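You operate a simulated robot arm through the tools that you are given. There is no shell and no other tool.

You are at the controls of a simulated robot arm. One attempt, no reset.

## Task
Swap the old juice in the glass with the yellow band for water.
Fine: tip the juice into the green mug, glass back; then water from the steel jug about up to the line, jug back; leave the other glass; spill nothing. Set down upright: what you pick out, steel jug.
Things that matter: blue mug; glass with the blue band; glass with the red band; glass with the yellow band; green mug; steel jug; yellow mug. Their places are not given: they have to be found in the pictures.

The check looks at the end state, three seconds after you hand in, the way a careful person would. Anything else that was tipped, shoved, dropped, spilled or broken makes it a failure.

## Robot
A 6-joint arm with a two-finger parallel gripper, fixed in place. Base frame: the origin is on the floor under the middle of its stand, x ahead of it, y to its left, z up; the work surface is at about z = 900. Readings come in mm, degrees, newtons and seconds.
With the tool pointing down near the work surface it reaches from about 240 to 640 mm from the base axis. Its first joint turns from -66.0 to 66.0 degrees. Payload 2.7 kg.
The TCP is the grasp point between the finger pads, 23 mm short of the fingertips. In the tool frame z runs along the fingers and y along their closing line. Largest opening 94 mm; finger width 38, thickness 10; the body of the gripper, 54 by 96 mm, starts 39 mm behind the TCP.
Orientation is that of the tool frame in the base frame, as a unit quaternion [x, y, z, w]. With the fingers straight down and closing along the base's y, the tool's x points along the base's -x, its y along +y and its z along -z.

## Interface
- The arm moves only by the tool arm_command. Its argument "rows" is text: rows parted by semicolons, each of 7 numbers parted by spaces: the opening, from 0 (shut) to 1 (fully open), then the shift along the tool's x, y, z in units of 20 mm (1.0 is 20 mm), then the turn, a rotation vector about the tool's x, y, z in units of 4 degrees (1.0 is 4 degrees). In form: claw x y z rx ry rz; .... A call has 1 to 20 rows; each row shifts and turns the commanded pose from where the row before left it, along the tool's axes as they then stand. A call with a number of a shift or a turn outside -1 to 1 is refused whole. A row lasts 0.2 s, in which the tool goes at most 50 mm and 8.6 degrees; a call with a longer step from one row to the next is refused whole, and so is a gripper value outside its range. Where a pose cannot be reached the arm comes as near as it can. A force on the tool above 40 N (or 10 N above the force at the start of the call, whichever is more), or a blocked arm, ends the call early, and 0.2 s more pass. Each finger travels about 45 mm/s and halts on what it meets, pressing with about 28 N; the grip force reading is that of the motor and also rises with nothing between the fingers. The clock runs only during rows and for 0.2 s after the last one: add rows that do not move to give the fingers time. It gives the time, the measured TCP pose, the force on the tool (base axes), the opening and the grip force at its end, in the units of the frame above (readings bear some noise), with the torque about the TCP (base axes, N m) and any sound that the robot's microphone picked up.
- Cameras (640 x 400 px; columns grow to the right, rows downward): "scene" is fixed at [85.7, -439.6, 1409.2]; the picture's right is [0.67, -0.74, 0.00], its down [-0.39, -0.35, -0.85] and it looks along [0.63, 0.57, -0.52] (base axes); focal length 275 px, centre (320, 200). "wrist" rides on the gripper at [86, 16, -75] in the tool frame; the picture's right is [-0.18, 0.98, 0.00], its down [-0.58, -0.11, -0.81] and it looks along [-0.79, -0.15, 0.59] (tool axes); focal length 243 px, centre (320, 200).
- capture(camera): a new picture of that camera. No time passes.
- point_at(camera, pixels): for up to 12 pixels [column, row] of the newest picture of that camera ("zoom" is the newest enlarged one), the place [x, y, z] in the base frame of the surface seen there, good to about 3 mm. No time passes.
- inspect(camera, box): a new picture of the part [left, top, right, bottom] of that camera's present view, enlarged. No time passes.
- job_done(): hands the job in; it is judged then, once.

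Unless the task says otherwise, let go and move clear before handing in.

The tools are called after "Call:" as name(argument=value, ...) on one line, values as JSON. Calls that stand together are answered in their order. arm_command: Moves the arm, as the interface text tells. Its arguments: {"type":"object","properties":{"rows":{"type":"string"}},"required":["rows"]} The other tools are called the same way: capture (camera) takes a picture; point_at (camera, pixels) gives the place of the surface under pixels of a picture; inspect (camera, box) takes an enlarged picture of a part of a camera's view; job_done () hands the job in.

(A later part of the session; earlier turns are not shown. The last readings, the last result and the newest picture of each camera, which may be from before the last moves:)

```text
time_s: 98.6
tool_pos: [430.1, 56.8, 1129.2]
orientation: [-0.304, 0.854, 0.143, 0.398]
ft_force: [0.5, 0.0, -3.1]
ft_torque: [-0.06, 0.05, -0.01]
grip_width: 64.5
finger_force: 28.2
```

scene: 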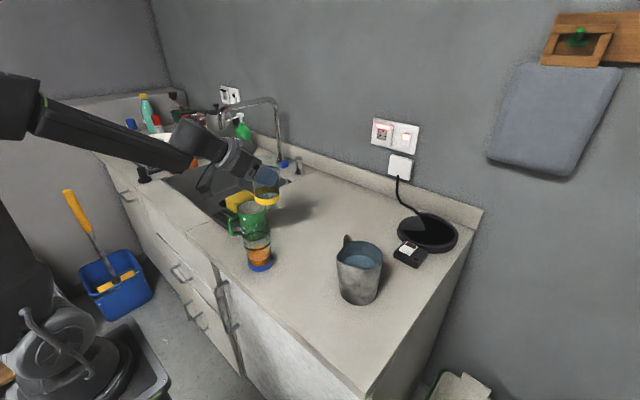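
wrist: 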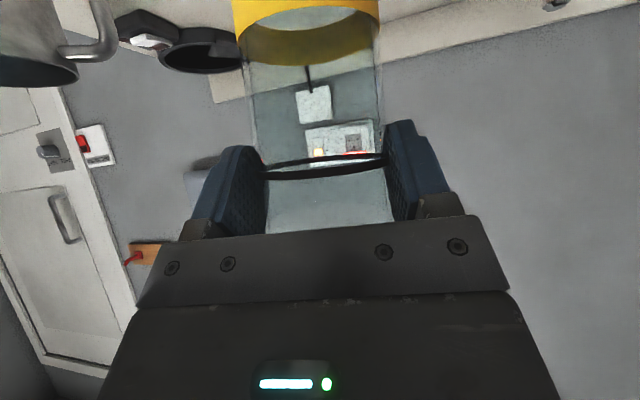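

The orientation is back exactly at yaw 39°. I'll carry the empty glass back above its place at about (366,-101.5,1118).

Call:
arm_command(rows="0.5 0.1453 -0.1147 -0.1493 0 0 0;0.5 0.1453 -0.1147 -0.1493 0 0 0;0.5 0.2906 -0.2294 -0.2986 0 0 0;0.5 0.2906 -0.2294 -0.2986 0 0 0;0.5 0.2906 -0.2294 -0.2986 0 0 0;0.5 0.2906 -0.2294 -0.2986 0 0 0;0.5 0.2906 -0.2294 -0.2986 0 0 0;0.5 0.2906 -0.2294 -0.2986 0 0 0;0.5 0.2906 -0.2294 -0.2986 0 0 0;0.5 0.2906 -0.2294 -0.2986 0 0 0;0.5 0.2906 -0.2294 -0.2986 0 0 0;0.5 0.2906 -0.2294 -0.2986 0 0 0;0.5 0.2906 -0.2294 -0.2986 0 0 0;0.5 0.2906 -0.2294 -0.2986 0 0 0;0.5 0.2906 -0.2294 -0.2986 0 0 0;0.5 0.2906 -0.2294 -0.2986 0 0 0;0.5 0.2906 -0.2294 -0.2986 0 0 0;0.5 0.2906 -0.2294 -0.2986 0 0 0;0.5 0.1453 -0.1147 -0.1493 0 0 0;0.5 0.1453 -0.1147 -0.1493 0 0 0")

Call:
capture(camera="scene")

Call:
capture(camera="wrist")

```text
time_s: 102.8
tool_pos: [365.0, -103.1, 1118.9]
orientation: [-0.304, 0.854, 0.144, 0.396]
ft_force: [0.0, 0.5, -2.4]
ft_torque: [-0.03, 0.0, 0.0]
grip_width: 64.4
finger_force: 28.0
```

```text
taken
```

scene: 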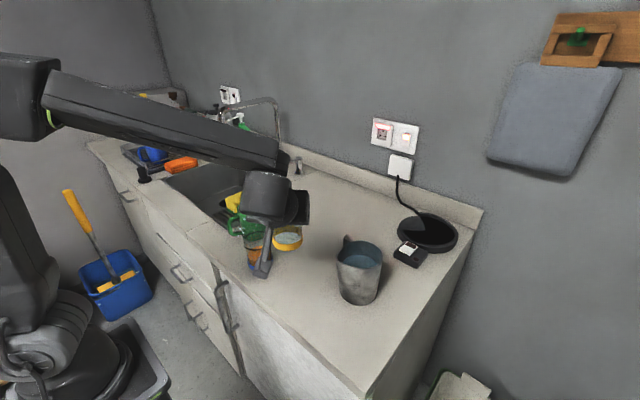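

```text
taken
```

wrist: 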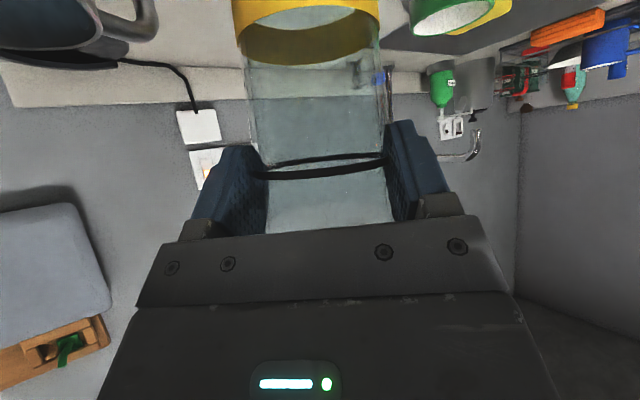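

The glass is back above its spot and hanging level. I'll lower it 128 mm and then feel for the table in small steps.

Call:
arm_command(rows="0.5 0.123 0 0.103 0 0 0;0.5 0.2451 0 0.2058 0 0 0;0.5 0.2451 0.005 0.2058 0 0 0;0.5 0.2451 0.005 0.2058 0 0 0;0.5 0.2451 0.005 0.2058 0 0 0;0.5 0.2451 0.005 0.2058 0 0 0;0.5 0.2451 0.005 0.2058 0 0 0;0.5 0.2451 0.005 0.2058 0 0 0;0.5 0.2451 0.005 0.2058 0 0 0;0.5 0.2451 0.005 0.2058 0 0 0;0.5 0.2451 0.005 0.2058 0 0 0;0.5 0.2451 0.005 0.2058 0 0 0;0.5 0.2451 0.005 0.2058 0 0 0;0.5 0.2451 0.005 0.2058 0 0 0;0.5 0.2451 0.005 0.2058 0 0 0;0.5 0.2451 0.005 0.2058 0 0 0;0.5 0.2451 0 0.2058 0 0 0;0.5 0.2451 0 0.2058 0 0 0;0.5 0.2451 0 0.2058 0 0 0;0.5 0.123 0 0.103 0 0 0")

Call:
capture(camera="wrist")

Call:
point_at(camera="wrist", pixels=[[300, 178], [340, 175], [370, 170], [280, 179], [300, 163], [340, 157], [370, 155]])

```text
time_s: 107.0
tool_pos: [363.8, -102.1, 997.8]
orientation: [-0.303, 0.854, 0.143, 0.398]
ft_force: [0.1, -0.6, -1.9]
ft_torque: [-0.01, 0.01, -0.01]
grip_width: 64.3
finger_force: 28.6
```

```text
taken
```

wrist: 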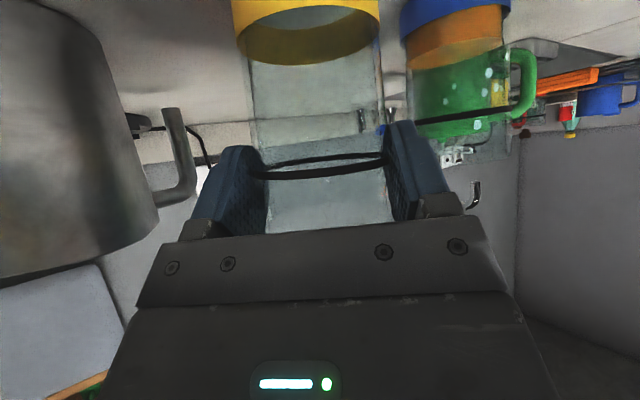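

```text
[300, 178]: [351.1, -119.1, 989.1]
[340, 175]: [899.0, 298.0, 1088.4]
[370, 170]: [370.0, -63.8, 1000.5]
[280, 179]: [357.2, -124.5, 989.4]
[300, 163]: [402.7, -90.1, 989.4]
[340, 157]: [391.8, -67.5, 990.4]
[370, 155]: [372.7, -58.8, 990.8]
```

The ring is at z≈990, so there is about 14 mm to go. I'll lower 12 mm and then step 1 mm at a time watching the force.

Call:
arm_command(rows="0.5 0.0766 0 0.0643 0 0 0;0.5 0.0766 0 0.0643 0 0 0;0.5 0.0766 0 0.0643 0 0 0;0.5 0.0766 0 0.0643 0 0 0;0.5 0.0766 0 0.0643 0 0 0;0.5 0.0766 0 0.0643 0 0 0;0.5 0 0 0 0 0 0")

Call:
arm_command(rows="0.5 0.0383 0 0.0322 0 0 0;0.5 0.0383 0 0.0322 0 0 0;0.5 0 0 0 0 0 0")

Call:
inspect(camera="scene", box=[260, 245, 330, 300])

```text
time_s: 108.6
tool_pos: [364.3, -101.1, 985.6]
orientation: [-0.303, 0.854, 0.144, 0.398]
ft_force: [0.4, 0.7, -2.0]
ft_torque: [-0.03, 0.03, -0.02]
grip_width: 64.6
finger_force: 28.5
```

```text
time_s: 109.4
tool_pos: [365.7, -100.8, 984.4]
orientation: [-0.303, 0.853, 0.143, 0.399]
ft_force: [0.3, 0.9, 11.2]
ft_torque: [-0.02, -0.32, 0.01]
grip_width: 64.5
finger_force: 27.5
```

```text
7.27 times, centred on (295, 272) of scene
```

zoom: 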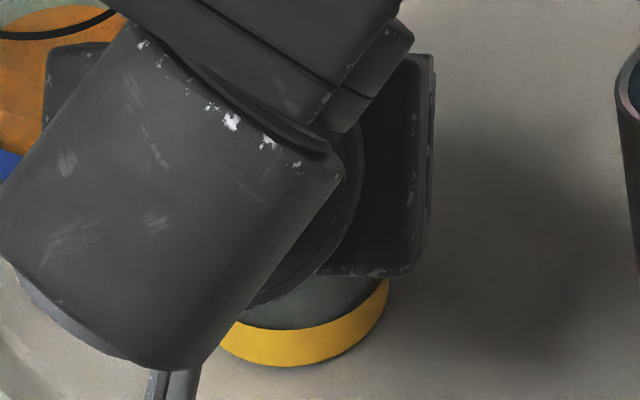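

The glass is touching down (11 N), but the -0.32 Nm torque shows it landed on its far edge with the small forward lean. I'll ease up 1.5 mm, correct the lean by about 2.5°, and reseat it.

Call:
arm_command(rows="0.5 -0.0575 0 -0.0483 0 0 0;0.5 0 0 0 0 -0.3 0;0.5 0 0 0 0 -0.3 0;0.5 0 0 0 0 0 0")

Call:
capture(camera="wrist")

Call:
inspect(camera="scene", box=[260, 245, 330, 300])

```text
time_s: 110.4
tool_pos: [364.3, -100.1, 984.6]
orientation: [-0.3, 0.846, 0.15, 0.415]
ft_force: [0.3, -1.5, 1.5]
ft_torque: [-0.23, 0.03, -0.01]
grip_width: 64.2
finger_force: 27.4
```

```text
taken
```

wrist: 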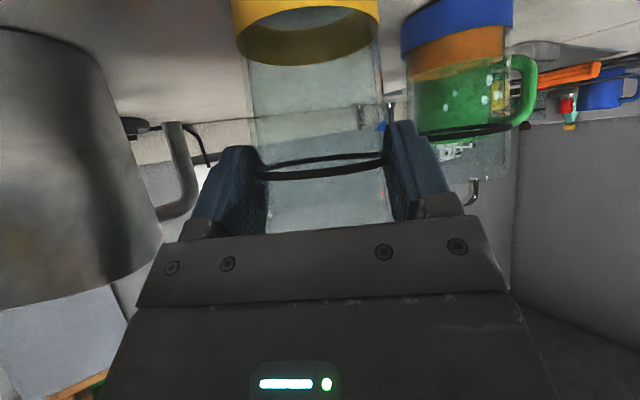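

```text
7.27 times, centred on (295, 272) of scene
```

zoom: 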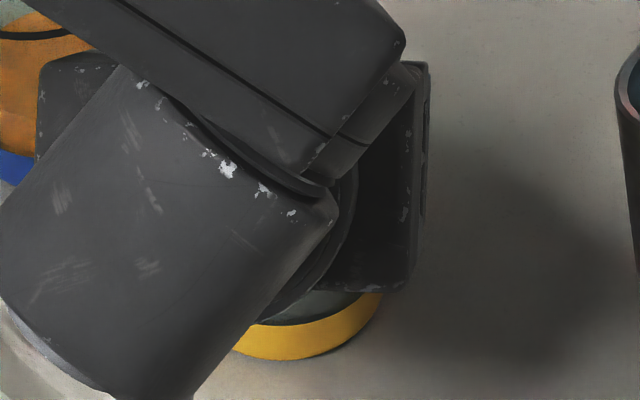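

It is near level contact now (1.5 N). I'll open the fingers gradually so the glass settles on its base.

Call:
arm_command(rows="0.68 0 0 0 0 0 0;0.7 0 0 0 0 0 0;0.72 0 0 0 0 0 0;0.75 0 0 0 0 0 0;0.8 0 0 0 0 0 0;0.9 0 0 0 0 0 0;1 0 0 0 0 0 0;1 0 0 0 0 0 0")

Call:
capture(camera="wrist")

Call:
inspect(camera="scene", box=[260, 245, 330, 300])

```text
time_s: 112.2
tool_pos: [364.0, -100.2, 985.0]
orientation: [-0.301, 0.846, 0.15, 0.414]
ft_force: [-0.3, 0.7, 0.6]
ft_torque: [-0.01, 0.0, 0.02]
grip_width: 94.2
finger_force: 0.0
```

```text
taken
```

wrist: 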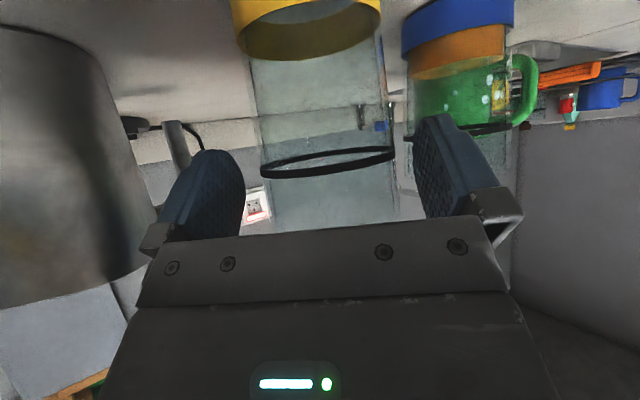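

```text
7.27 times, centred on (295, 272) of scene
```

zoom: 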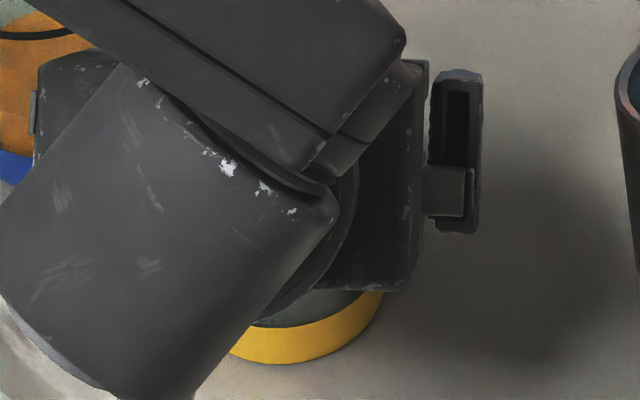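

The glass is standing free with the fingers fully open. I'll raise straight up clear of it and look at everything.

Call:
arm_command(rows="1 -0.2 0 -0.15 0 0 0;1 -0.395 0 -0.305 0 0 0;1 -0.395 0 -0.305 0 0 0;1 -0.395 0 -0.305 0 0 0;1 -0.395 0 -0.305 0 0 0;1 -0.395 0 -0.305 0 0 0;1 -0.395 0 -0.305 0 0 0;1 -0.395 0 -0.305 0 0 0;1 -0.395 0 -0.305 0 0 0;1 -0.395 0 -0.305 0 0 0;1 -0.395 0 -0.305 0 0 0;1 -0.395 0 -0.305 0 0 0;1 -0.395 0 -0.305 0 0 0;1 -0.395 0 -0.305 0 0 0;1 -0.395 0 -0.305 0 0 0;1 -0.395 0 -0.305 0 0 0;1 -0.395 0 -0.305 0 0 0;1 0 0 0 0 0 0")

Call:
capture(camera="scene")

Call:
capture(camera="wrist")

Call:
inspect(camera="scene", box=[225, 190, 345, 300])

```text
time_s: 116.0
tool_pos: [363.7, -101.3, 1149.0]
orientation: [-0.3, 0.846, 0.15, 0.415]
ft_force: [0.3, -0.5, -0.1]
ft_torque: [0.03, -0.02, 0.03]
grip_width: 93.8
finger_force: 0.0
```

```text
taken
```

scene: 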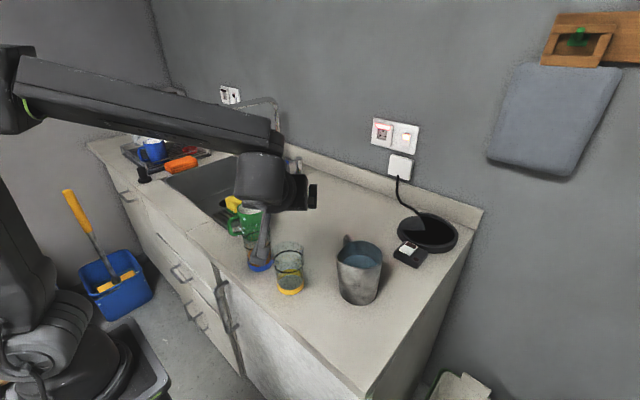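

```text
taken
```

wrist: 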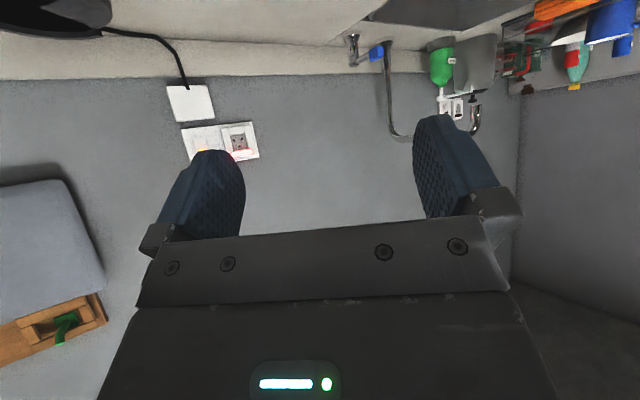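

```text
3.64 times, centred on (285, 245) of scene
```

zoom: 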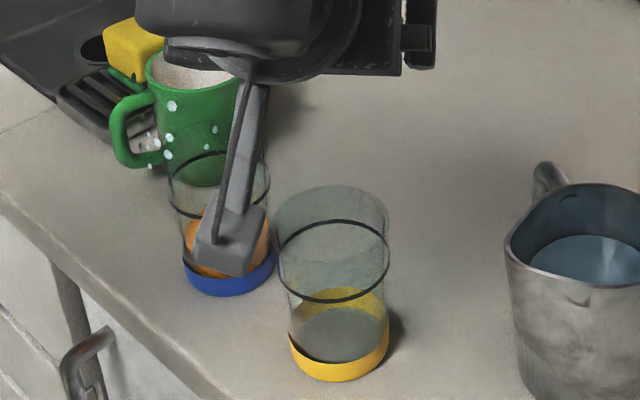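

The yellow-band glass stands empty in its place. Next is the jug: I'll bring the tool to point straight down with the fingers closing across the handle (tool x pointing away from the handle direction), while staying high.

Call:
arm_command(rows="1 0 0 0 0 1 0;1 0 0 0 0 1 0;1 0 0 0 0 1 0;1 0 0 0 0 1 0;1 0 0 0 0 1 0;1 0 0 0 0 1 0;1 0 0 0 0 1 0;1 0 0 0 0 1 0;1 0 0 0 0 1 0;1 0 0 0 0 1 0;1 0 0 0 0 1 0;1 0 0 0 0 1 0;1 0 0 0 0 1 0;1 0 0 0 0 0.1 0;1 0 0 0 0 0 -1;1 0 0 0 0 0 -1;1 0 0 0 0 0 -1;1 0 0 0 0 0 -1;1 0 0 0 0 0 -1;1 0 0 0 0 0 -0.5")

Call:
capture(camera="wrist")

```text
time_s: 120.2
tool_pos: [364.9, -101.6, 1150.3]
orientation: [-0.509, 0.861, 0.002, 0.0]
ft_force: [0.0, 0.0, -1.2]
ft_torque: [-0.03, -0.01, 0.0]
grip_width: 93.9
finger_force: 0.0
```

```text
taken
```

wrist: 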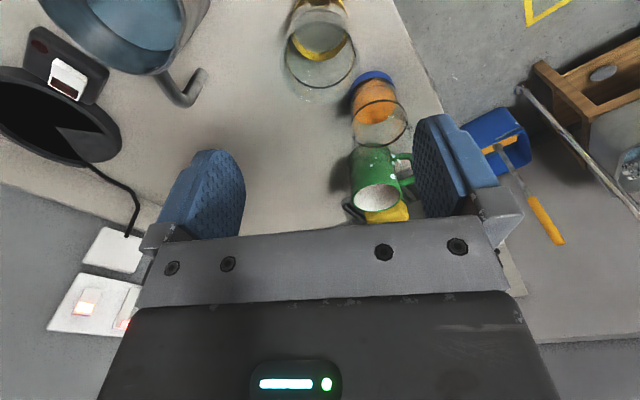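

The tool is straight down at yaw 61°. From here I can see the jug handle at (185,90), and I'll take the chance to zoom on the mug interior and the counter around it.

Call:
inspect(camera="wrist", box=[330, 60, 430, 230])

Call:
inspect(camera="wrist", box=[60, 0, 240, 130])

Call:
point_at(camera="zoom", pixels=[[350, 250], [380, 275], [420, 305], [450, 325], [475, 310], [495, 280], [510, 255], [430, 330], [330, 265], [365, 180], [200, 200], [310, 230]])

```text
2.35 times, centred on (380, 145) of wrist
```

zoom: 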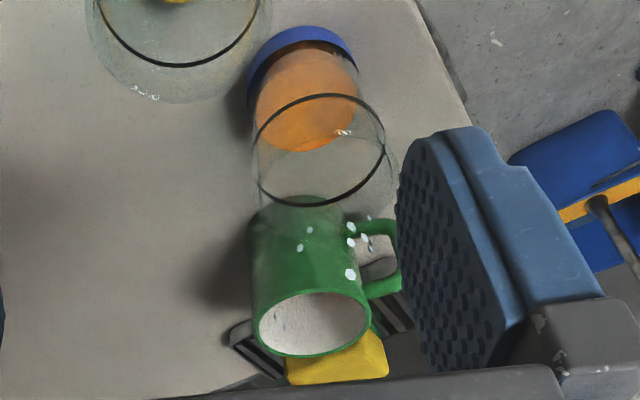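

```text
3.08 times, centred on (150, 65) of wrist
```

zoom: 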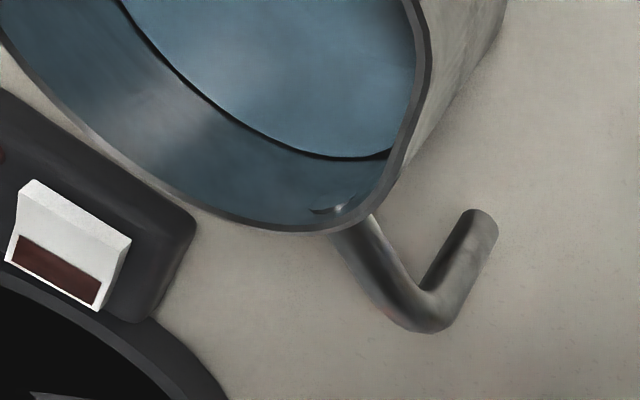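

```text
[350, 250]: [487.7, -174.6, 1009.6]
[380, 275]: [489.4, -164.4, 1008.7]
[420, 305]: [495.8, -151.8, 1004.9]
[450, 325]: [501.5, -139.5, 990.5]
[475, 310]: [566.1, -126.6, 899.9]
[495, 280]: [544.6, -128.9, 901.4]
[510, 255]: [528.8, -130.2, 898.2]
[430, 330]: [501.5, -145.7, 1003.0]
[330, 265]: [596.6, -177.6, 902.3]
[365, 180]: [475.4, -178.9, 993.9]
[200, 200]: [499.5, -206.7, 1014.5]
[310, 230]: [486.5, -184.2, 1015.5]
```

The handle is an open hook: the top bar runs outward from (487,-175) to (500,-146) at z≈1003 to 1009, then bends down. I'll move above it at z≈1110 for a close, straight-down look.

Call:
arm_command(rows="1 -0.064 -0.701 0.2 0 0 0;1 -0.064 -0.701 0.2 0 0 0;1 -0.064 -0.701 0.2 0 0 0;1 -0.064 -0.701 0.2 0 0 0;1 -0.064 -0.701 0.2 0 0 0;1 -0.064 -0.701 0.2 0 0 0;1 -0.064 -0.701 0.2 0 0 0;1 -0.064 -0.701 0.2 0 0 0;1 -0.064 -0.701 0.2 0 0 0;1 -0.064 -0.701 0.2 0 0 0;1 0 0 0 0 0 0")

Call:
capture(camera="wrist")

Call:
capture(camera="scene")

```text
time_s: 122.6
tool_pos: [494.1, -155.9, 1107.7]
orientation: [-0.508, 0.862, 0.002, 0.0]
ft_force: [-0.6, 0.0, 0.5]
ft_torque: [-0.01, 0.0, -0.02]
grip_width: 94.0
finger_force: 0.0
```

```text
taken
```

wrist: 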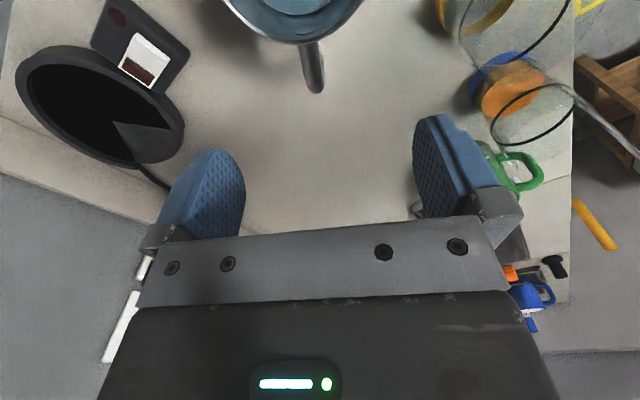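

```text
taken
```

scene: 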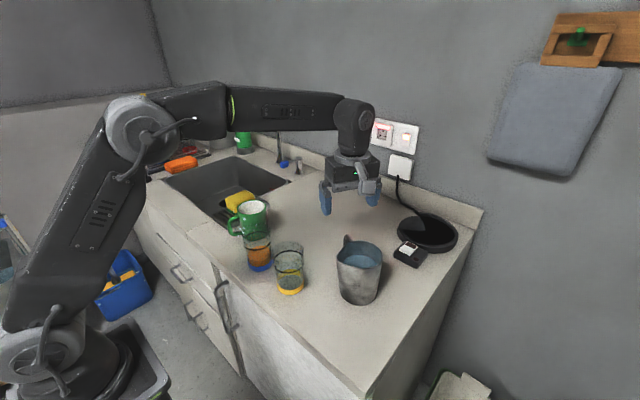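

The handle shows at wrist columns 300 to 325, rows 40 to 93, between the fingers. I'll zoom and measure it.

Call:
inspect(camera="wrist", box=[220, 0, 400, 110])

Call:
point_at(camera="zoom", pixels=[[305, 160], [325, 160], [310, 200], [330, 200], [350, 200], [335, 240], [320, 240], [355, 240], [345, 275], [335, 300], [345, 315], [350, 325]])

```text
3.56 times, centred on (310, 55) of wrist
```

zoom: 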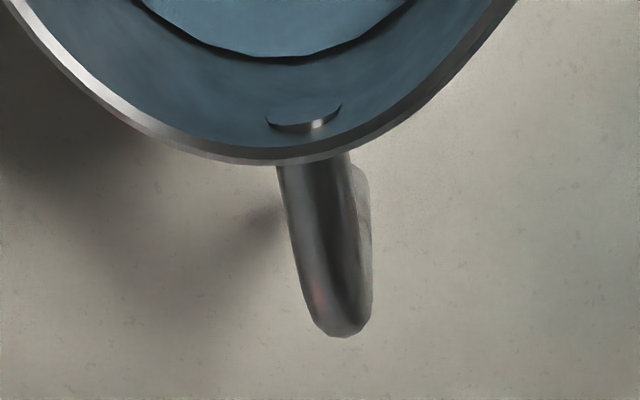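

```text
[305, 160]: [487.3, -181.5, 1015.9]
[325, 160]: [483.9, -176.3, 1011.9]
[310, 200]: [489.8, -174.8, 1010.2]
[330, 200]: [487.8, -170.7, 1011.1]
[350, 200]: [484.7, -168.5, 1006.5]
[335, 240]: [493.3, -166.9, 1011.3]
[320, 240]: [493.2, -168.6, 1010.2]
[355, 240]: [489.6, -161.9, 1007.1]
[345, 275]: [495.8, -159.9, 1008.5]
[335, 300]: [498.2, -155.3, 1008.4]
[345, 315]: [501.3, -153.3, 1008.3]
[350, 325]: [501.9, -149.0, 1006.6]
```

The bar axis runs at 61° through (488.8,-172.7) and (498.7,-155), centre z≈1004. I'll grip it at about (496,-160) with the pads spanning both the top bar and the bend; first down to z≈1045 while correcting laterally.

Call:
arm_command(rows="1 0.0186 -0.0257 0.448 0 0 0;1 0.0186 -0.0257 0.448 0 0 0;1 0.0186 -0.0257 0.448 0 0 0;1 0.0186 -0.0257 0.448 0 0 0;1 0.0186 -0.0257 0.448 0 0 0;1 0.0186 -0.0257 0.448 0 0 0;1 0.0186 -0.0257 0.448 0 0 0;1 0 0 0 0 0 0")

Call:
capture(camera="wrist")

Call:
inspect(camera="scene", box=[300, 170, 420, 310])

```text
time_s: 124.4
tool_pos: [494.8, -160.8, 1045.9]
orientation: [-0.508, 0.861, 0.002, 0.0]
ft_force: [0.1, 0.7, -0.4]
ft_torque: [0.04, 0.03, 0.0]
grip_width: 93.9
finger_force: 0.1
```

```text
taken
```

wrist: 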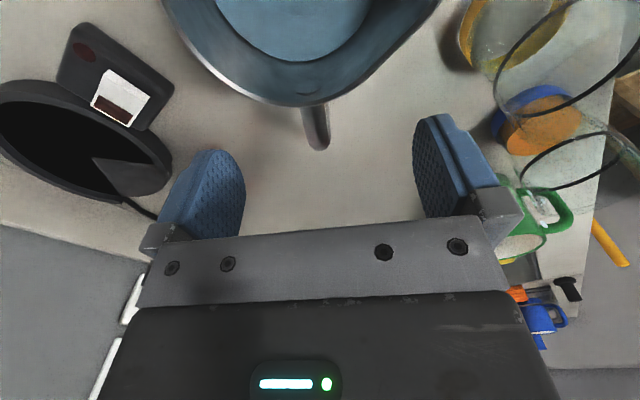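

```text
2.86 times, centred on (360, 240) of scene
```

zoom: 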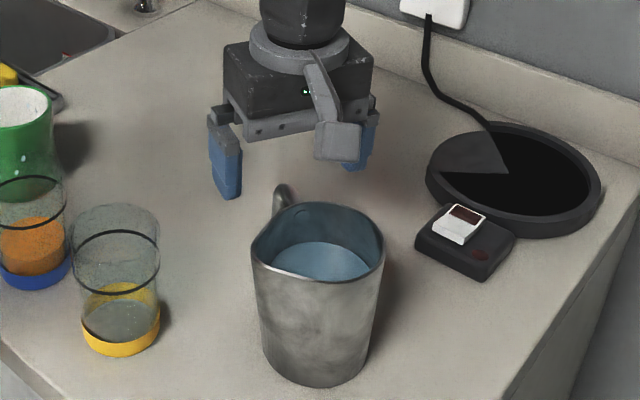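

The fingers straddle the handle with plenty of room. I'll lower to z≈988, shifting 1.5 mm away from the jug wall, and check for contact.

Call:
arm_command(rows="1 -0.015 0 0.414 0 0 0;1 -0.015 0 0.414 0 0 0;1 -0.015 0 0.414 0 0 0;1 -0.015 0 0.414 0 0 0;1 -0.015 0 0.414 0 0 0;1 0 0 0.414 0 0 0;1 0 0 0.414 0 0 0;1 0 0 0 0 0 0")

Call:
capture(camera="wrist")

Call:
inspect(camera="scene", box=[300, 190, 420, 310])

```text
time_s: 126.2
tool_pos: [495.1, -159.8, 986.8]
orientation: [-0.508, 0.861, 0.002, 0.001]
ft_force: [0.3, 1.0, 0.0]
ft_torque: [0.03, -0.03, 0.0]
grip_width: 93.9
finger_force: 0.0
```

```text
taken
```

wrist: 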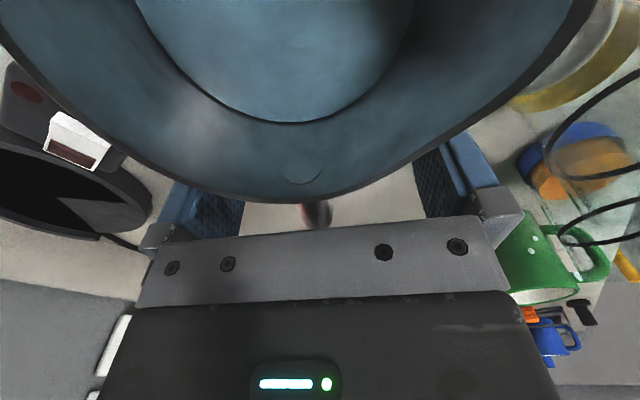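

```text
3.33 times, centred on (360, 250) of scene
```

zoom: 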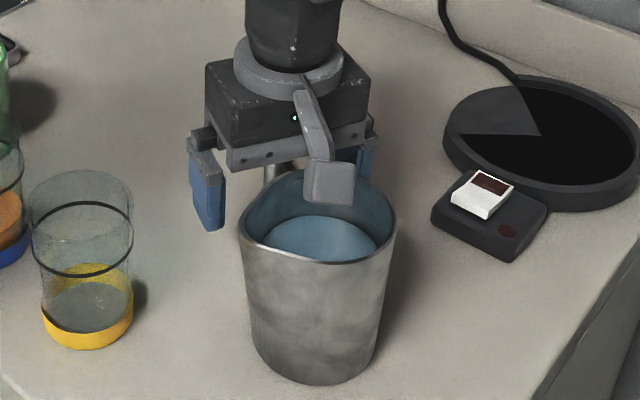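

The TCP is at (495,-160,987) with the handle between the fingers and no contact. I'll close on the handle.

Call:
arm_command(rows="0.6 0 0 0 0 0 0;0.3 0 0 0 0 0 0;0.1 0 0 0 0 0 0;0 0 0 0 0 0 0;0 0 0 0 0 0 0;0 0 0 0 0 0 0;0 0 0 0 0 0 0;0 0 0 0 0 0 0")

Call:
capture(camera="wrist")

Call:
inspect(camera="scene", box=[300, 190, 420, 310])

```text
time_s: 128.0
tool_pos: [495.1, -160.5, 989.2]
orientation: [-0.508, 0.861, 0.002, -0.001]
ft_force: [1.1, -0.5, 1.4]
ft_torque: [-0.15, -0.26, 0.08]
grip_width: 14.0
finger_force: 28.3
```

```text
taken
```

wrist: 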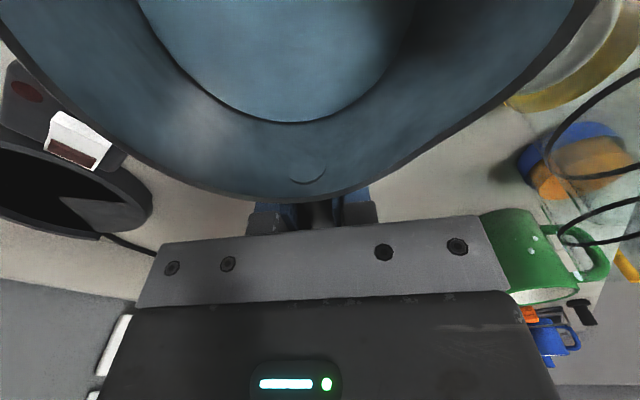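

```text
3.33 times, centred on (360, 250) of scene
```

zoom: 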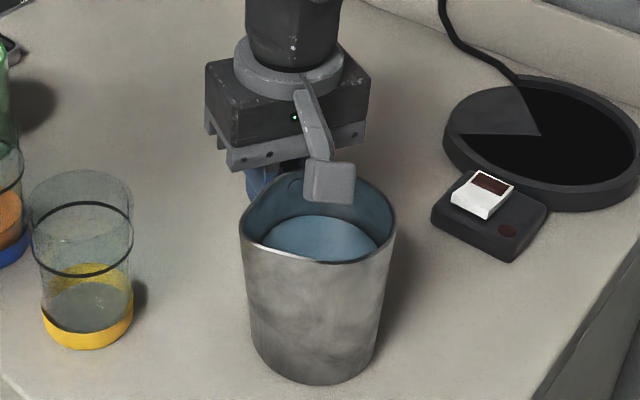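

The handle is gripped (14.0 mm, 28 N). I'll lift by only a few millimetres slowly and check the load, torque and jug tilt.

Call:
arm_command(rows="0 0 0 -0.05 0 0 0;0 0 0 -0.05 0 0 0;0 0 0 -0.05 0 0 0;0 0 0 -0.05 0 0 0;0 0 0 -0.05 0 0 0;0 0 0 -0.05 0 0 0;0 0 0 0 0 0 0")

Call:
capture(camera="wrist")

Call:
inspect(camera="scene", box=[300, 190, 420, 310])

```text
time_s: 129.6
tool_pos: [495.0, -158.9, 993.8]
orientation: [-0.509, 0.861, 0.002, 0.0]
ft_force: [-0.8, -0.2, -6.1]
ft_torque: [0.28, -0.13, 0.0]
grip_width: 13.9
finger_force: 28.2
```

```text
taken
```

wrist: 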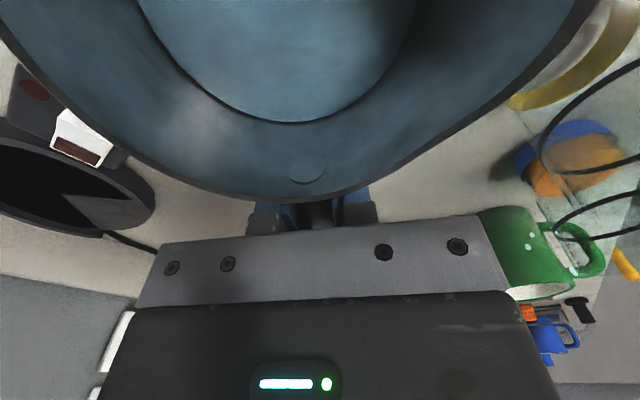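

```text
3.33 times, centred on (360, 250) of scene
```

zoom: 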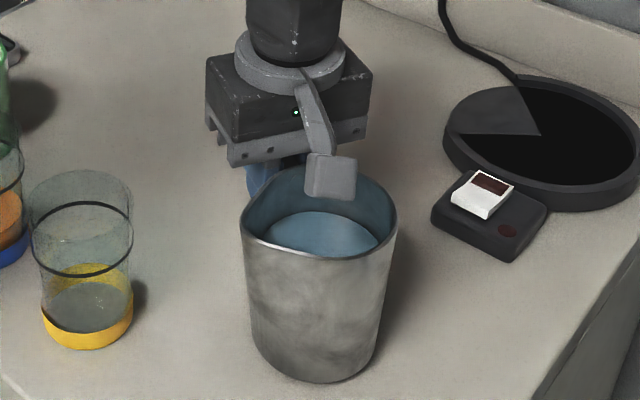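

The load is 6.1 N and the jug's position relative to the fingers is unchanged. I'll lift another 15 mm slowly and check again.

Call:
arm_command(rows="0 0 0 -0.1 0 0 0;0 0 0 -0.1 0 0 0;0 0 0 -0.1 0 0 0;0 0 0 -0.1 0 0 0;0 0 0 -0.1 0 0 0;0 0 0 -0.1 0 0 0;0 0 0 -0.1 0 0 0;0 0 0 0 0 0 0")

Call:
capture(camera="wrist")

Call:
inspect(camera="scene", box=[300, 190, 420, 310])

Call:
point_at(camera="zoom", pixels=[[240, 220], [285, 255], [345, 252], [385, 225], [395, 200], [385, 180], [300, 235], [340, 235], [280, 345], [320, 370]])

```text
time_s: 131.4
tool_pos: [495.0, -159.7, 1007.3]
orientation: [-0.509, 0.861, 0.002, -0.001]
ft_force: [-0.2, 0.1, -6.1]
ft_torque: [0.28, -0.13, -0.04]
grip_width: 13.8
finger_force: 28.5
```

```text
taken
```

wrist: 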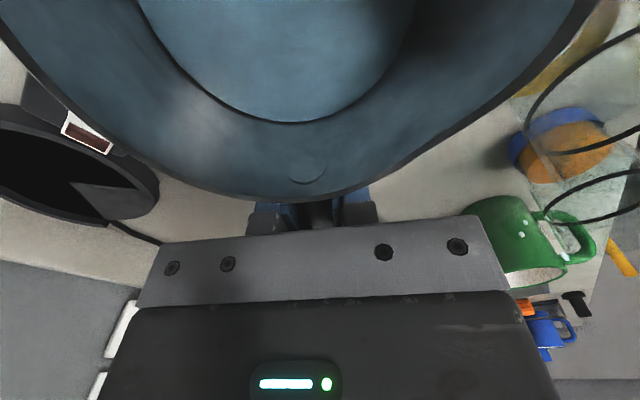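

```text
3.33 times, centred on (360, 250) of scene
```

zoom: 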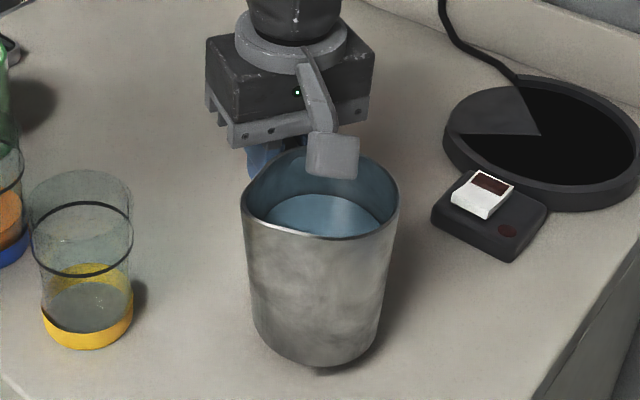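

```text
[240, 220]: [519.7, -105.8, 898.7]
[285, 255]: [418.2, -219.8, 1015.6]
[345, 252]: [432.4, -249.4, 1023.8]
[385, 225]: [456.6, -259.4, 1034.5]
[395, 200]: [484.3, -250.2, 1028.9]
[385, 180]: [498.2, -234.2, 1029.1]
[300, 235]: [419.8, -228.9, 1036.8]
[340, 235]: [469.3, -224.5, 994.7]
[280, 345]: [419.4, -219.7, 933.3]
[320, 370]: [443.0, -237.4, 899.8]
```

The jug is 20 mm up, level (rim z≈1034 all round), with a steady 6.1 N load and no sag. I'll lift it slowly to z≈1108 so its base clears the glasses.

Call:
arm_command(rows="0 0 0 -0.12 0 0 0;0 0 0 -0.2 0 0 0;0 0 0 -0.27 0 0 0;0 0 0 -0.27 0 0 0;0 0 0 -0.27 0 0 0;0 0 0 -0.27 0 0 0;0 0 0 -0.27 0 0 0;0 0 0 -0.27 0 0 0;0 0 0 -0.27 0 0 0;0 0 0 -0.27 0 0 0;0 0 0 -0.27 0 0 0;0 0 0 -0.27 0 0 0;0 0 0 -0.27 0 0 0;0 0 0 -0.27 0 0 0;0 0 0 -0.27 0 0 0;0 0 0 -0.27 0 0 0;0 0 0 -0.27 0 0 0;0 0 0 -0.27 0 0 0;0 0 0 -0.27 0 0 0;0 0 0 -0.15 0 0 0")

Call:
capture(camera="scene")

Call:
inspect(camera="scene", box=[240, 190, 400, 310])

Call:
point_at(camera="scene", pixels=[[275, 264], [303, 262], [289, 273], [289, 254], [281, 271], [297, 270], [290, 294], [280, 290], [300, 289]])

```text
time_s: 135.6
tool_pos: [495.2, -158.3, 1110.2]
orientation: [-0.508, 0.861, 0.001, 0.0]
ft_force: [-0.3, -0.1, -6.2]
ft_torque: [0.27, -0.14, 0.0]
grip_width: 13.9
finger_force: 28.0
```

```text
taken
```

scene: 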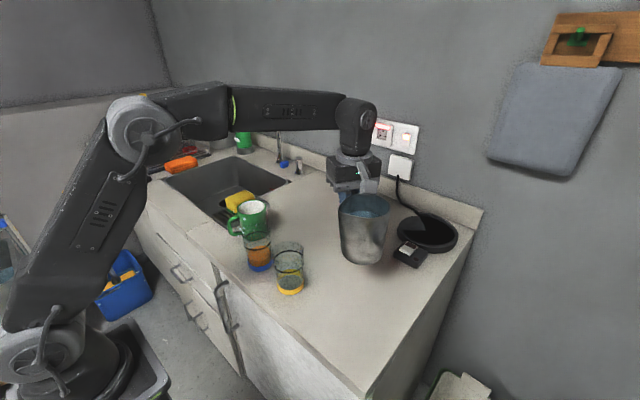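

```text
3.33 times, centred on (320, 250) of scene
```

zoom: 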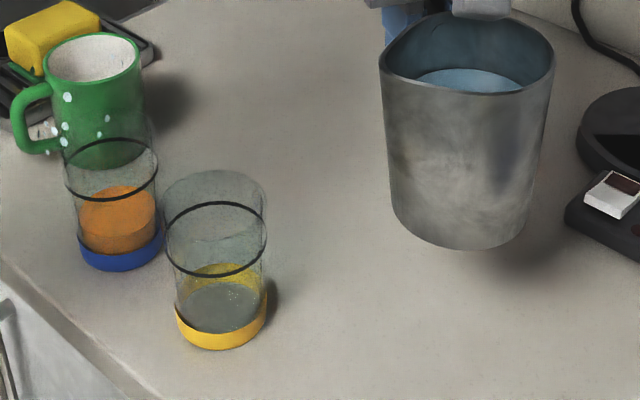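

```text
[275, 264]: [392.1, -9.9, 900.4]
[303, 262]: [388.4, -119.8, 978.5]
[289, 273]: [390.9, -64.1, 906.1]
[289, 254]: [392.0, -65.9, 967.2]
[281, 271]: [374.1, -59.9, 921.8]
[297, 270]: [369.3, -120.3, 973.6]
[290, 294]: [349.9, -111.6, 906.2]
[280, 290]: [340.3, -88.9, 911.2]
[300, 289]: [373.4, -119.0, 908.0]
```

The jug is high and level and the path is clear. I'll measure the yellow-band glass's present position from its ring and band before planning the pour point.

Call:
point_at(camera="zoom", pixels=[[166, 245], [180, 265], [200, 274], [215, 276], [235, 272], [255, 258], [266, 238], [240, 206], [215, 203], [190, 210], [220, 345], [258, 330]])

Call:
inspect(camera="scene", box=[260, 235, 320, 300])

```text
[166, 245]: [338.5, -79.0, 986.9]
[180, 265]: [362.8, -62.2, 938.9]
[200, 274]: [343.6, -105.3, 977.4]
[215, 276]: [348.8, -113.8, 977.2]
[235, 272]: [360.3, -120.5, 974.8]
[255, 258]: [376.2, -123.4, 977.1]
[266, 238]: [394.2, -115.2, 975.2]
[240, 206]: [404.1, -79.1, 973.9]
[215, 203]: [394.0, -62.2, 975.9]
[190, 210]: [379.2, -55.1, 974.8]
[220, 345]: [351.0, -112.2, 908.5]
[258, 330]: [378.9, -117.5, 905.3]
```

```text
6.15 times, centred on (290, 268) of scene
```

zoom: 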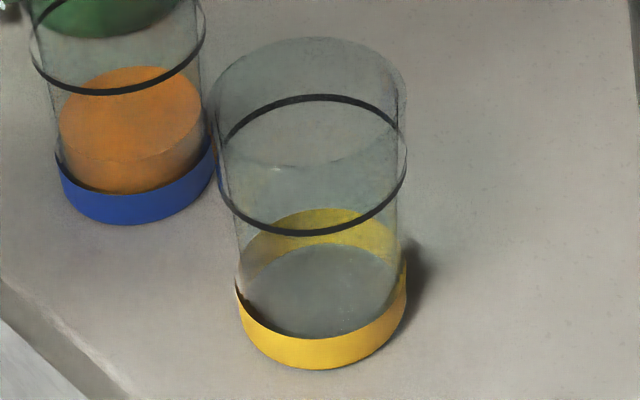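

The glass is centred at (373,-89.5) with radius 34, close to where it began. I'll carry the level jug at z≈1118 to the pour side at about (465,-66), keeping its base above the glass rims.

Call:
arm_command(rows="0 -0.0928 0.0993 -0.0111 0 0 0;0 -0.0928 0.0993 -0.0111 0 0 0;0 -0.1856 0.1986 -0.0222 0 0 0;0 -0.1856 0.1986 -0.0222 0 0 0;0 -0.1856 0.1986 -0.0222 0 0 0;0 -0.1856 0.1986 -0.0222 0 0 0;0 -0.1856 0.1986 -0.0222 0 0 0;0 -0.1856 0.1986 -0.0222 0 0 0;0 -0.1856 0.1986 -0.0222 0 0 0;0 -0.1856 0.1986 -0.0222 0 0 0;0 -0.1856 0.1986 -0.0222 0 0 0;0 -0.1856 0.1986 -0.0222 0 0 0;0 -0.1856 0.1986 -0.0222 0 0 0;0 -0.1856 0.1986 -0.0222 0 0 0;0 -0.1856 0.1986 -0.0222 0 0 0;0 -0.1856 0.1986 -0.0222 0 0 0;0 -0.1856 0.1986 -0.0222 0 0 0;0 -0.1856 0.1986 -0.0222 0 0 0;0 -0.0928 0.0993 -0.0111 0 0 0;0 -0.0928 0.0993 -0.0111 0 0 0")

Call:
capture(camera="scene")

Call:
capture(camera="wrist")

```text
time_s: 139.8
tool_pos: [465.0, -66.5, 1117.2]
orientation: [-0.509, 0.861, 0.002, -0.001]
ft_force: [0.1, 0.2, -4.9]
ft_torque: [0.26, -0.16, -0.01]
grip_width: 13.9
finger_force: 28.3
```

```text
taken
```

scene: 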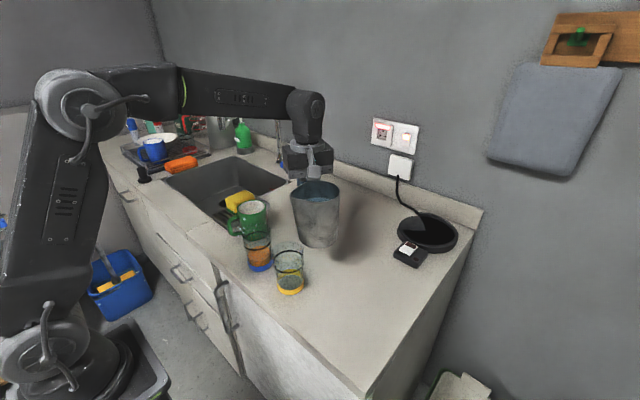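

```text
taken
```

wrist: 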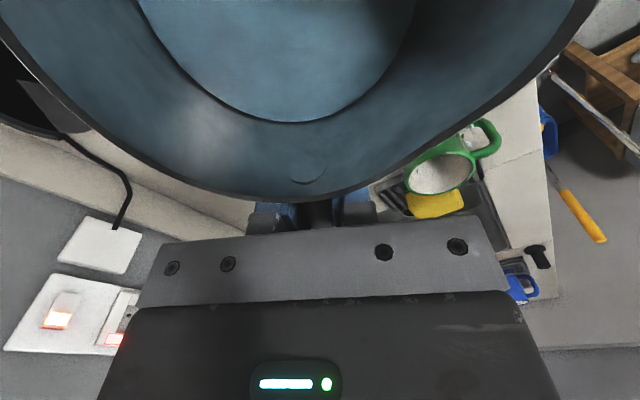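

The jug is beside the glass, level and steady at (465,-66,1117). I'll start tilting toward the lip, 20° first at 2° per row, well short of pouring (about 37°), and check the grip.

Call:
arm_command(rows="0 0 0 0 0.25 0 0;0 0 0 0 0.5 0 0;0 0 0 0 0.5 0 0;0 0 0 0 0.5 0 0;0 0 0 0 0.5 0 0;0 0 0 0 0.5 0 0;0 0 0 0 0.5 0 0;0 0 0 0 0.5 0 0;0 0 0 0 0.5 0 0;0 0 0 0 0.5 0 0;0 0 0 0 0.25 0 0;0 0 0 0 0 0 0")

Call:
capture(camera="wrist")

Call:
inspect(camera="scene", box=[230, 130, 390, 300])

```text
time_s: 142.4
tool_pos: [464.9, -67.1, 1117.0]
orientation: [-0.501, 0.848, -0.148, 0.088]
ft_force: [-0.5, 0.1, -5.2]
ft_torque: [0.33, -0.1, 0.02]
grip_width: 13.7
finger_force: 28.2
```

```text
taken
```

wrist: 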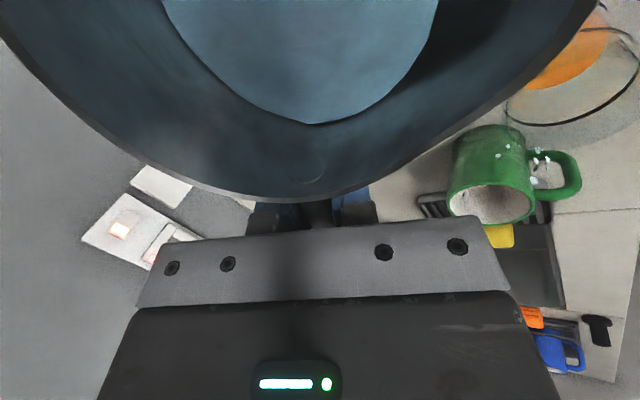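

```text
2.35 times, centred on (310, 215) of scene
```

zoom: 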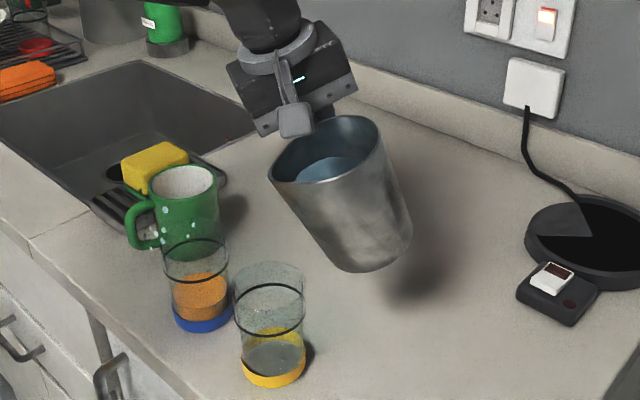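

The jug is following the gripper and the water stays inside at 20°. I'll tilt to 32° and then lower so the lip sits about 35 mm above the glass rim.

Call:
arm_command(rows="0 0 0 0 0.5 0 0;0 0 0 0 0.5 0 0;0 0 0 0 0.5 0 0;0 0 0 0 0.5 0 0;0 0 0 0 0.5 0 0;0 0 0 0 0.5 0 0;0 0 0.068 0.109 0 0 0;0 0 0.1363 0.218 0 0 0;0 0 0.1363 0.218 0 0 0;0 0 0.1363 0.218 0 0 0;0 0 0.1363 0.218 0 0 0;0 0 0.1363 0.218 0 0 0;0 0 0.1363 0.218 0 0 0;0 0 0.1363 0.218 0 0 0;0 0 0.1363 0.218 0 0 0;0 0 0.1363 0.218 0 0 0;0 0 0.1363 0.218 0 0 0;0 0 0.1363 0.218 0 0 0;0 0 0.068 0.109 0 0 0;0 0 0 0 0 0 0")

Call:
inspect(camera="scene", box=[240, 170, 380, 300])

Call:
capture(camera="wrist")

```text
time_s: 146.6
tool_pos: [464.1, -66.6, 1053.8]
orientation: [-0.488, 0.828, -0.236, 0.14]
ft_force: [0.0, -0.7, -5.8]
ft_torque: [0.3, -0.03, 0.01]
grip_width: 13.9
finger_force: 27.7
```

```text
3.08 times, centred on (310, 235) of scene
```

zoom: 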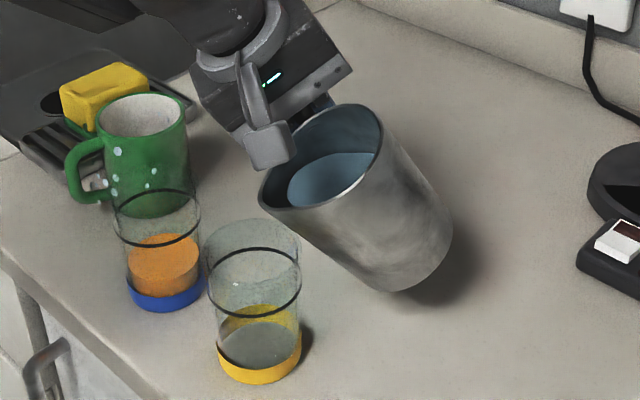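

```text
taken
```

wrist: 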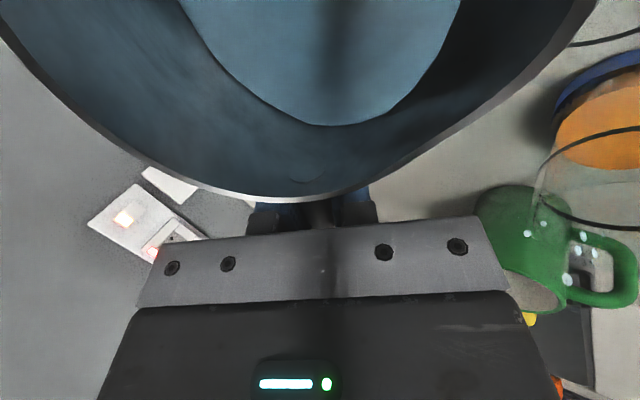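

The jug is at 32° with its lip near zoom (262,200), above and right of the glass. I'll measure the lip position against the glass centre.

Call:
point_at(camera="zoom", pixels=[[262, 195], [263, 205], [272, 212], [285, 211], [300, 208], [330, 201], [355, 190], [268, 180], [280, 165], [320, 180], [385, 290], [340, 265]])

Call:
inspect(camera="scene", box=[270, 200, 330, 260])

```text
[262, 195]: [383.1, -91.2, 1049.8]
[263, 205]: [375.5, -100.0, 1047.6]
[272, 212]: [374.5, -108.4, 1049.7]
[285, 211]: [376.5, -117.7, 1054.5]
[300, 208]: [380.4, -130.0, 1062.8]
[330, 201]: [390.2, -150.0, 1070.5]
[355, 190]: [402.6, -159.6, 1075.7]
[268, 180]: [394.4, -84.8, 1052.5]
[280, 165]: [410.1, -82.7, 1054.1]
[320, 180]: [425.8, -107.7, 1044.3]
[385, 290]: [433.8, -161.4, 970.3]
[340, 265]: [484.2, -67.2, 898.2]
```

```text
6.67 times, centred on (300, 230) of scene
```

zoom: 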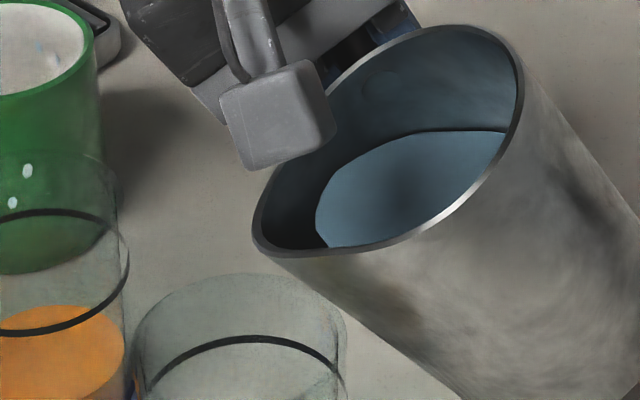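

The lip's lowest point is at about (376,-100,1047.5); relative to the glass centre it is 8 mm short, which is good, and 8 mm to one side. I'll shift 6 mm along the handle direction, lower 8 mm, and tilt to 36°.

Call:
arm_command(rows="0 -0.1 0.071 0.113 0 0 0;0 -0.1 0.071 0.113 0 0 0;0 -0.1 0.071 0.113 0 0 0;0 0 0 0 0 0 0;0 0 -0.0122 -0.024 0.125 0 0;0 0 -0.0122 -0.024 0.125 0 0;0 0 -0.0122 -0.024 0.125 0 0;0 0 -0.0122 -0.024 0.125 0 0;0 0 -0.0122 -0.024 0.125 0 0;0 0 -0.0122 -0.024 0.125 0 0;0 0 -0.0122 -0.024 0.125 0 0;0 0 -0.0122 -0.024 0.125 0 0")

Call:
inspect(camera="scene", box=[250, 190, 350, 300])

Call:
point_at(camera="zoom", pixels=[[268, 130], [270, 140], [275, 150], [285, 158], [300, 158], [320, 155], [340, 150]])

```text
time_s: 149.2
tool_pos: [467.0, -61.7, 1051.1]
orientation: [-0.484, 0.819, -0.264, 0.158]
ft_force: [0.3, 0.4, -5.5]
ft_torque: [0.29, -0.01, -0.01]
grip_width: 14.0
finger_force: 28.1
```

```text
3.64 times, centred on (300, 245) of scene
```

zoom: 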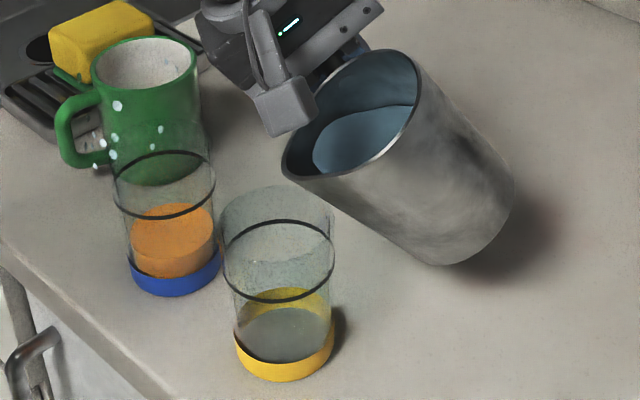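

```text
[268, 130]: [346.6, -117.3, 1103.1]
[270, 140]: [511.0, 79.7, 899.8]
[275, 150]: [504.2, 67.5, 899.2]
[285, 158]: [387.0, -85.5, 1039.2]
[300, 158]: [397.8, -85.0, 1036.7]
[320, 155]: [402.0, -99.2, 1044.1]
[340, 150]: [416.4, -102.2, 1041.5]
```

The lip is now just above the glass mouth (zoom (285,172), which projects down to the middle of the rim). I'll confirm the lip coordinates once more.

Call:
point_at(camera="zoom", pixels=[[282, 168], [284, 174], [290, 178], [298, 178], [310, 176], [325, 172], [284, 160], [340, 140], [330, 130]])

Call:
capture(camera="wrist")

```text
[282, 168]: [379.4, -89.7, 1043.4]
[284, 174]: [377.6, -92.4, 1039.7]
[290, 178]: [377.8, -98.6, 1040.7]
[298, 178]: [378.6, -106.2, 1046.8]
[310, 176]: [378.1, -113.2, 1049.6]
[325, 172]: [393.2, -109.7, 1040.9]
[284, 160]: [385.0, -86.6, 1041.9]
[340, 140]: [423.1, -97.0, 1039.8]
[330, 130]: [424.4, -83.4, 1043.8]
```

```text
taken
```

wrist: 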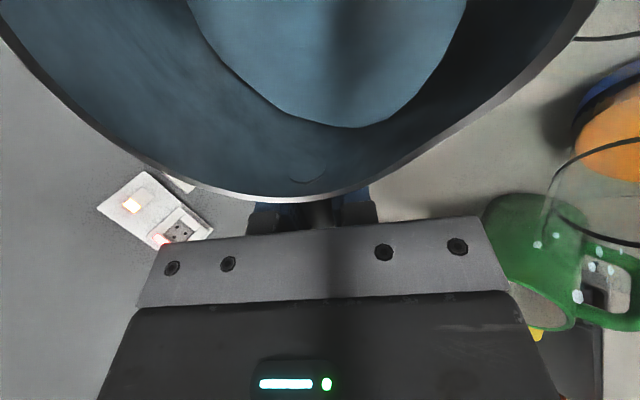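

The lip is at about (377.5,-94.5,1040), 6 mm short of the glass centre along the pour direction and nearly centred sideways. I'll tilt on slowly at 0.5° per row about the lip and watch for the stream.

Call:
arm_command(rows="0 0 -0.0122 -0.024 0.125 0 0;0 0 -0.0122 -0.024 0.125 0 0;0 0 -0.0122 -0.024 0.125 0 0;0 0 -0.0122 -0.024 0.125 0 0;0 0 -0.0122 -0.024 0.125 0 0;0 0 -0.0122 -0.024 0.125 0 0")

Call:
inspect(camera="scene", box=[250, 190, 350, 300])

```text
time_s: 150.6
tool_pos: [466.8, -59.8, 1054.1]
orientation: [-0.479, 0.813, -0.285, 0.169]
ft_force: [0.6, -0.2, -6.2]
ft_torque: [0.32, -0.04, 0.04]
grip_width: 13.9
finger_force: 27.8
```

```text
3.64 times, centred on (300, 245) of scene
```

zoom: 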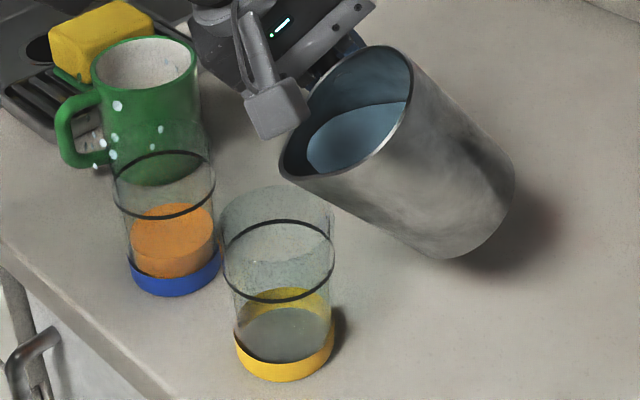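

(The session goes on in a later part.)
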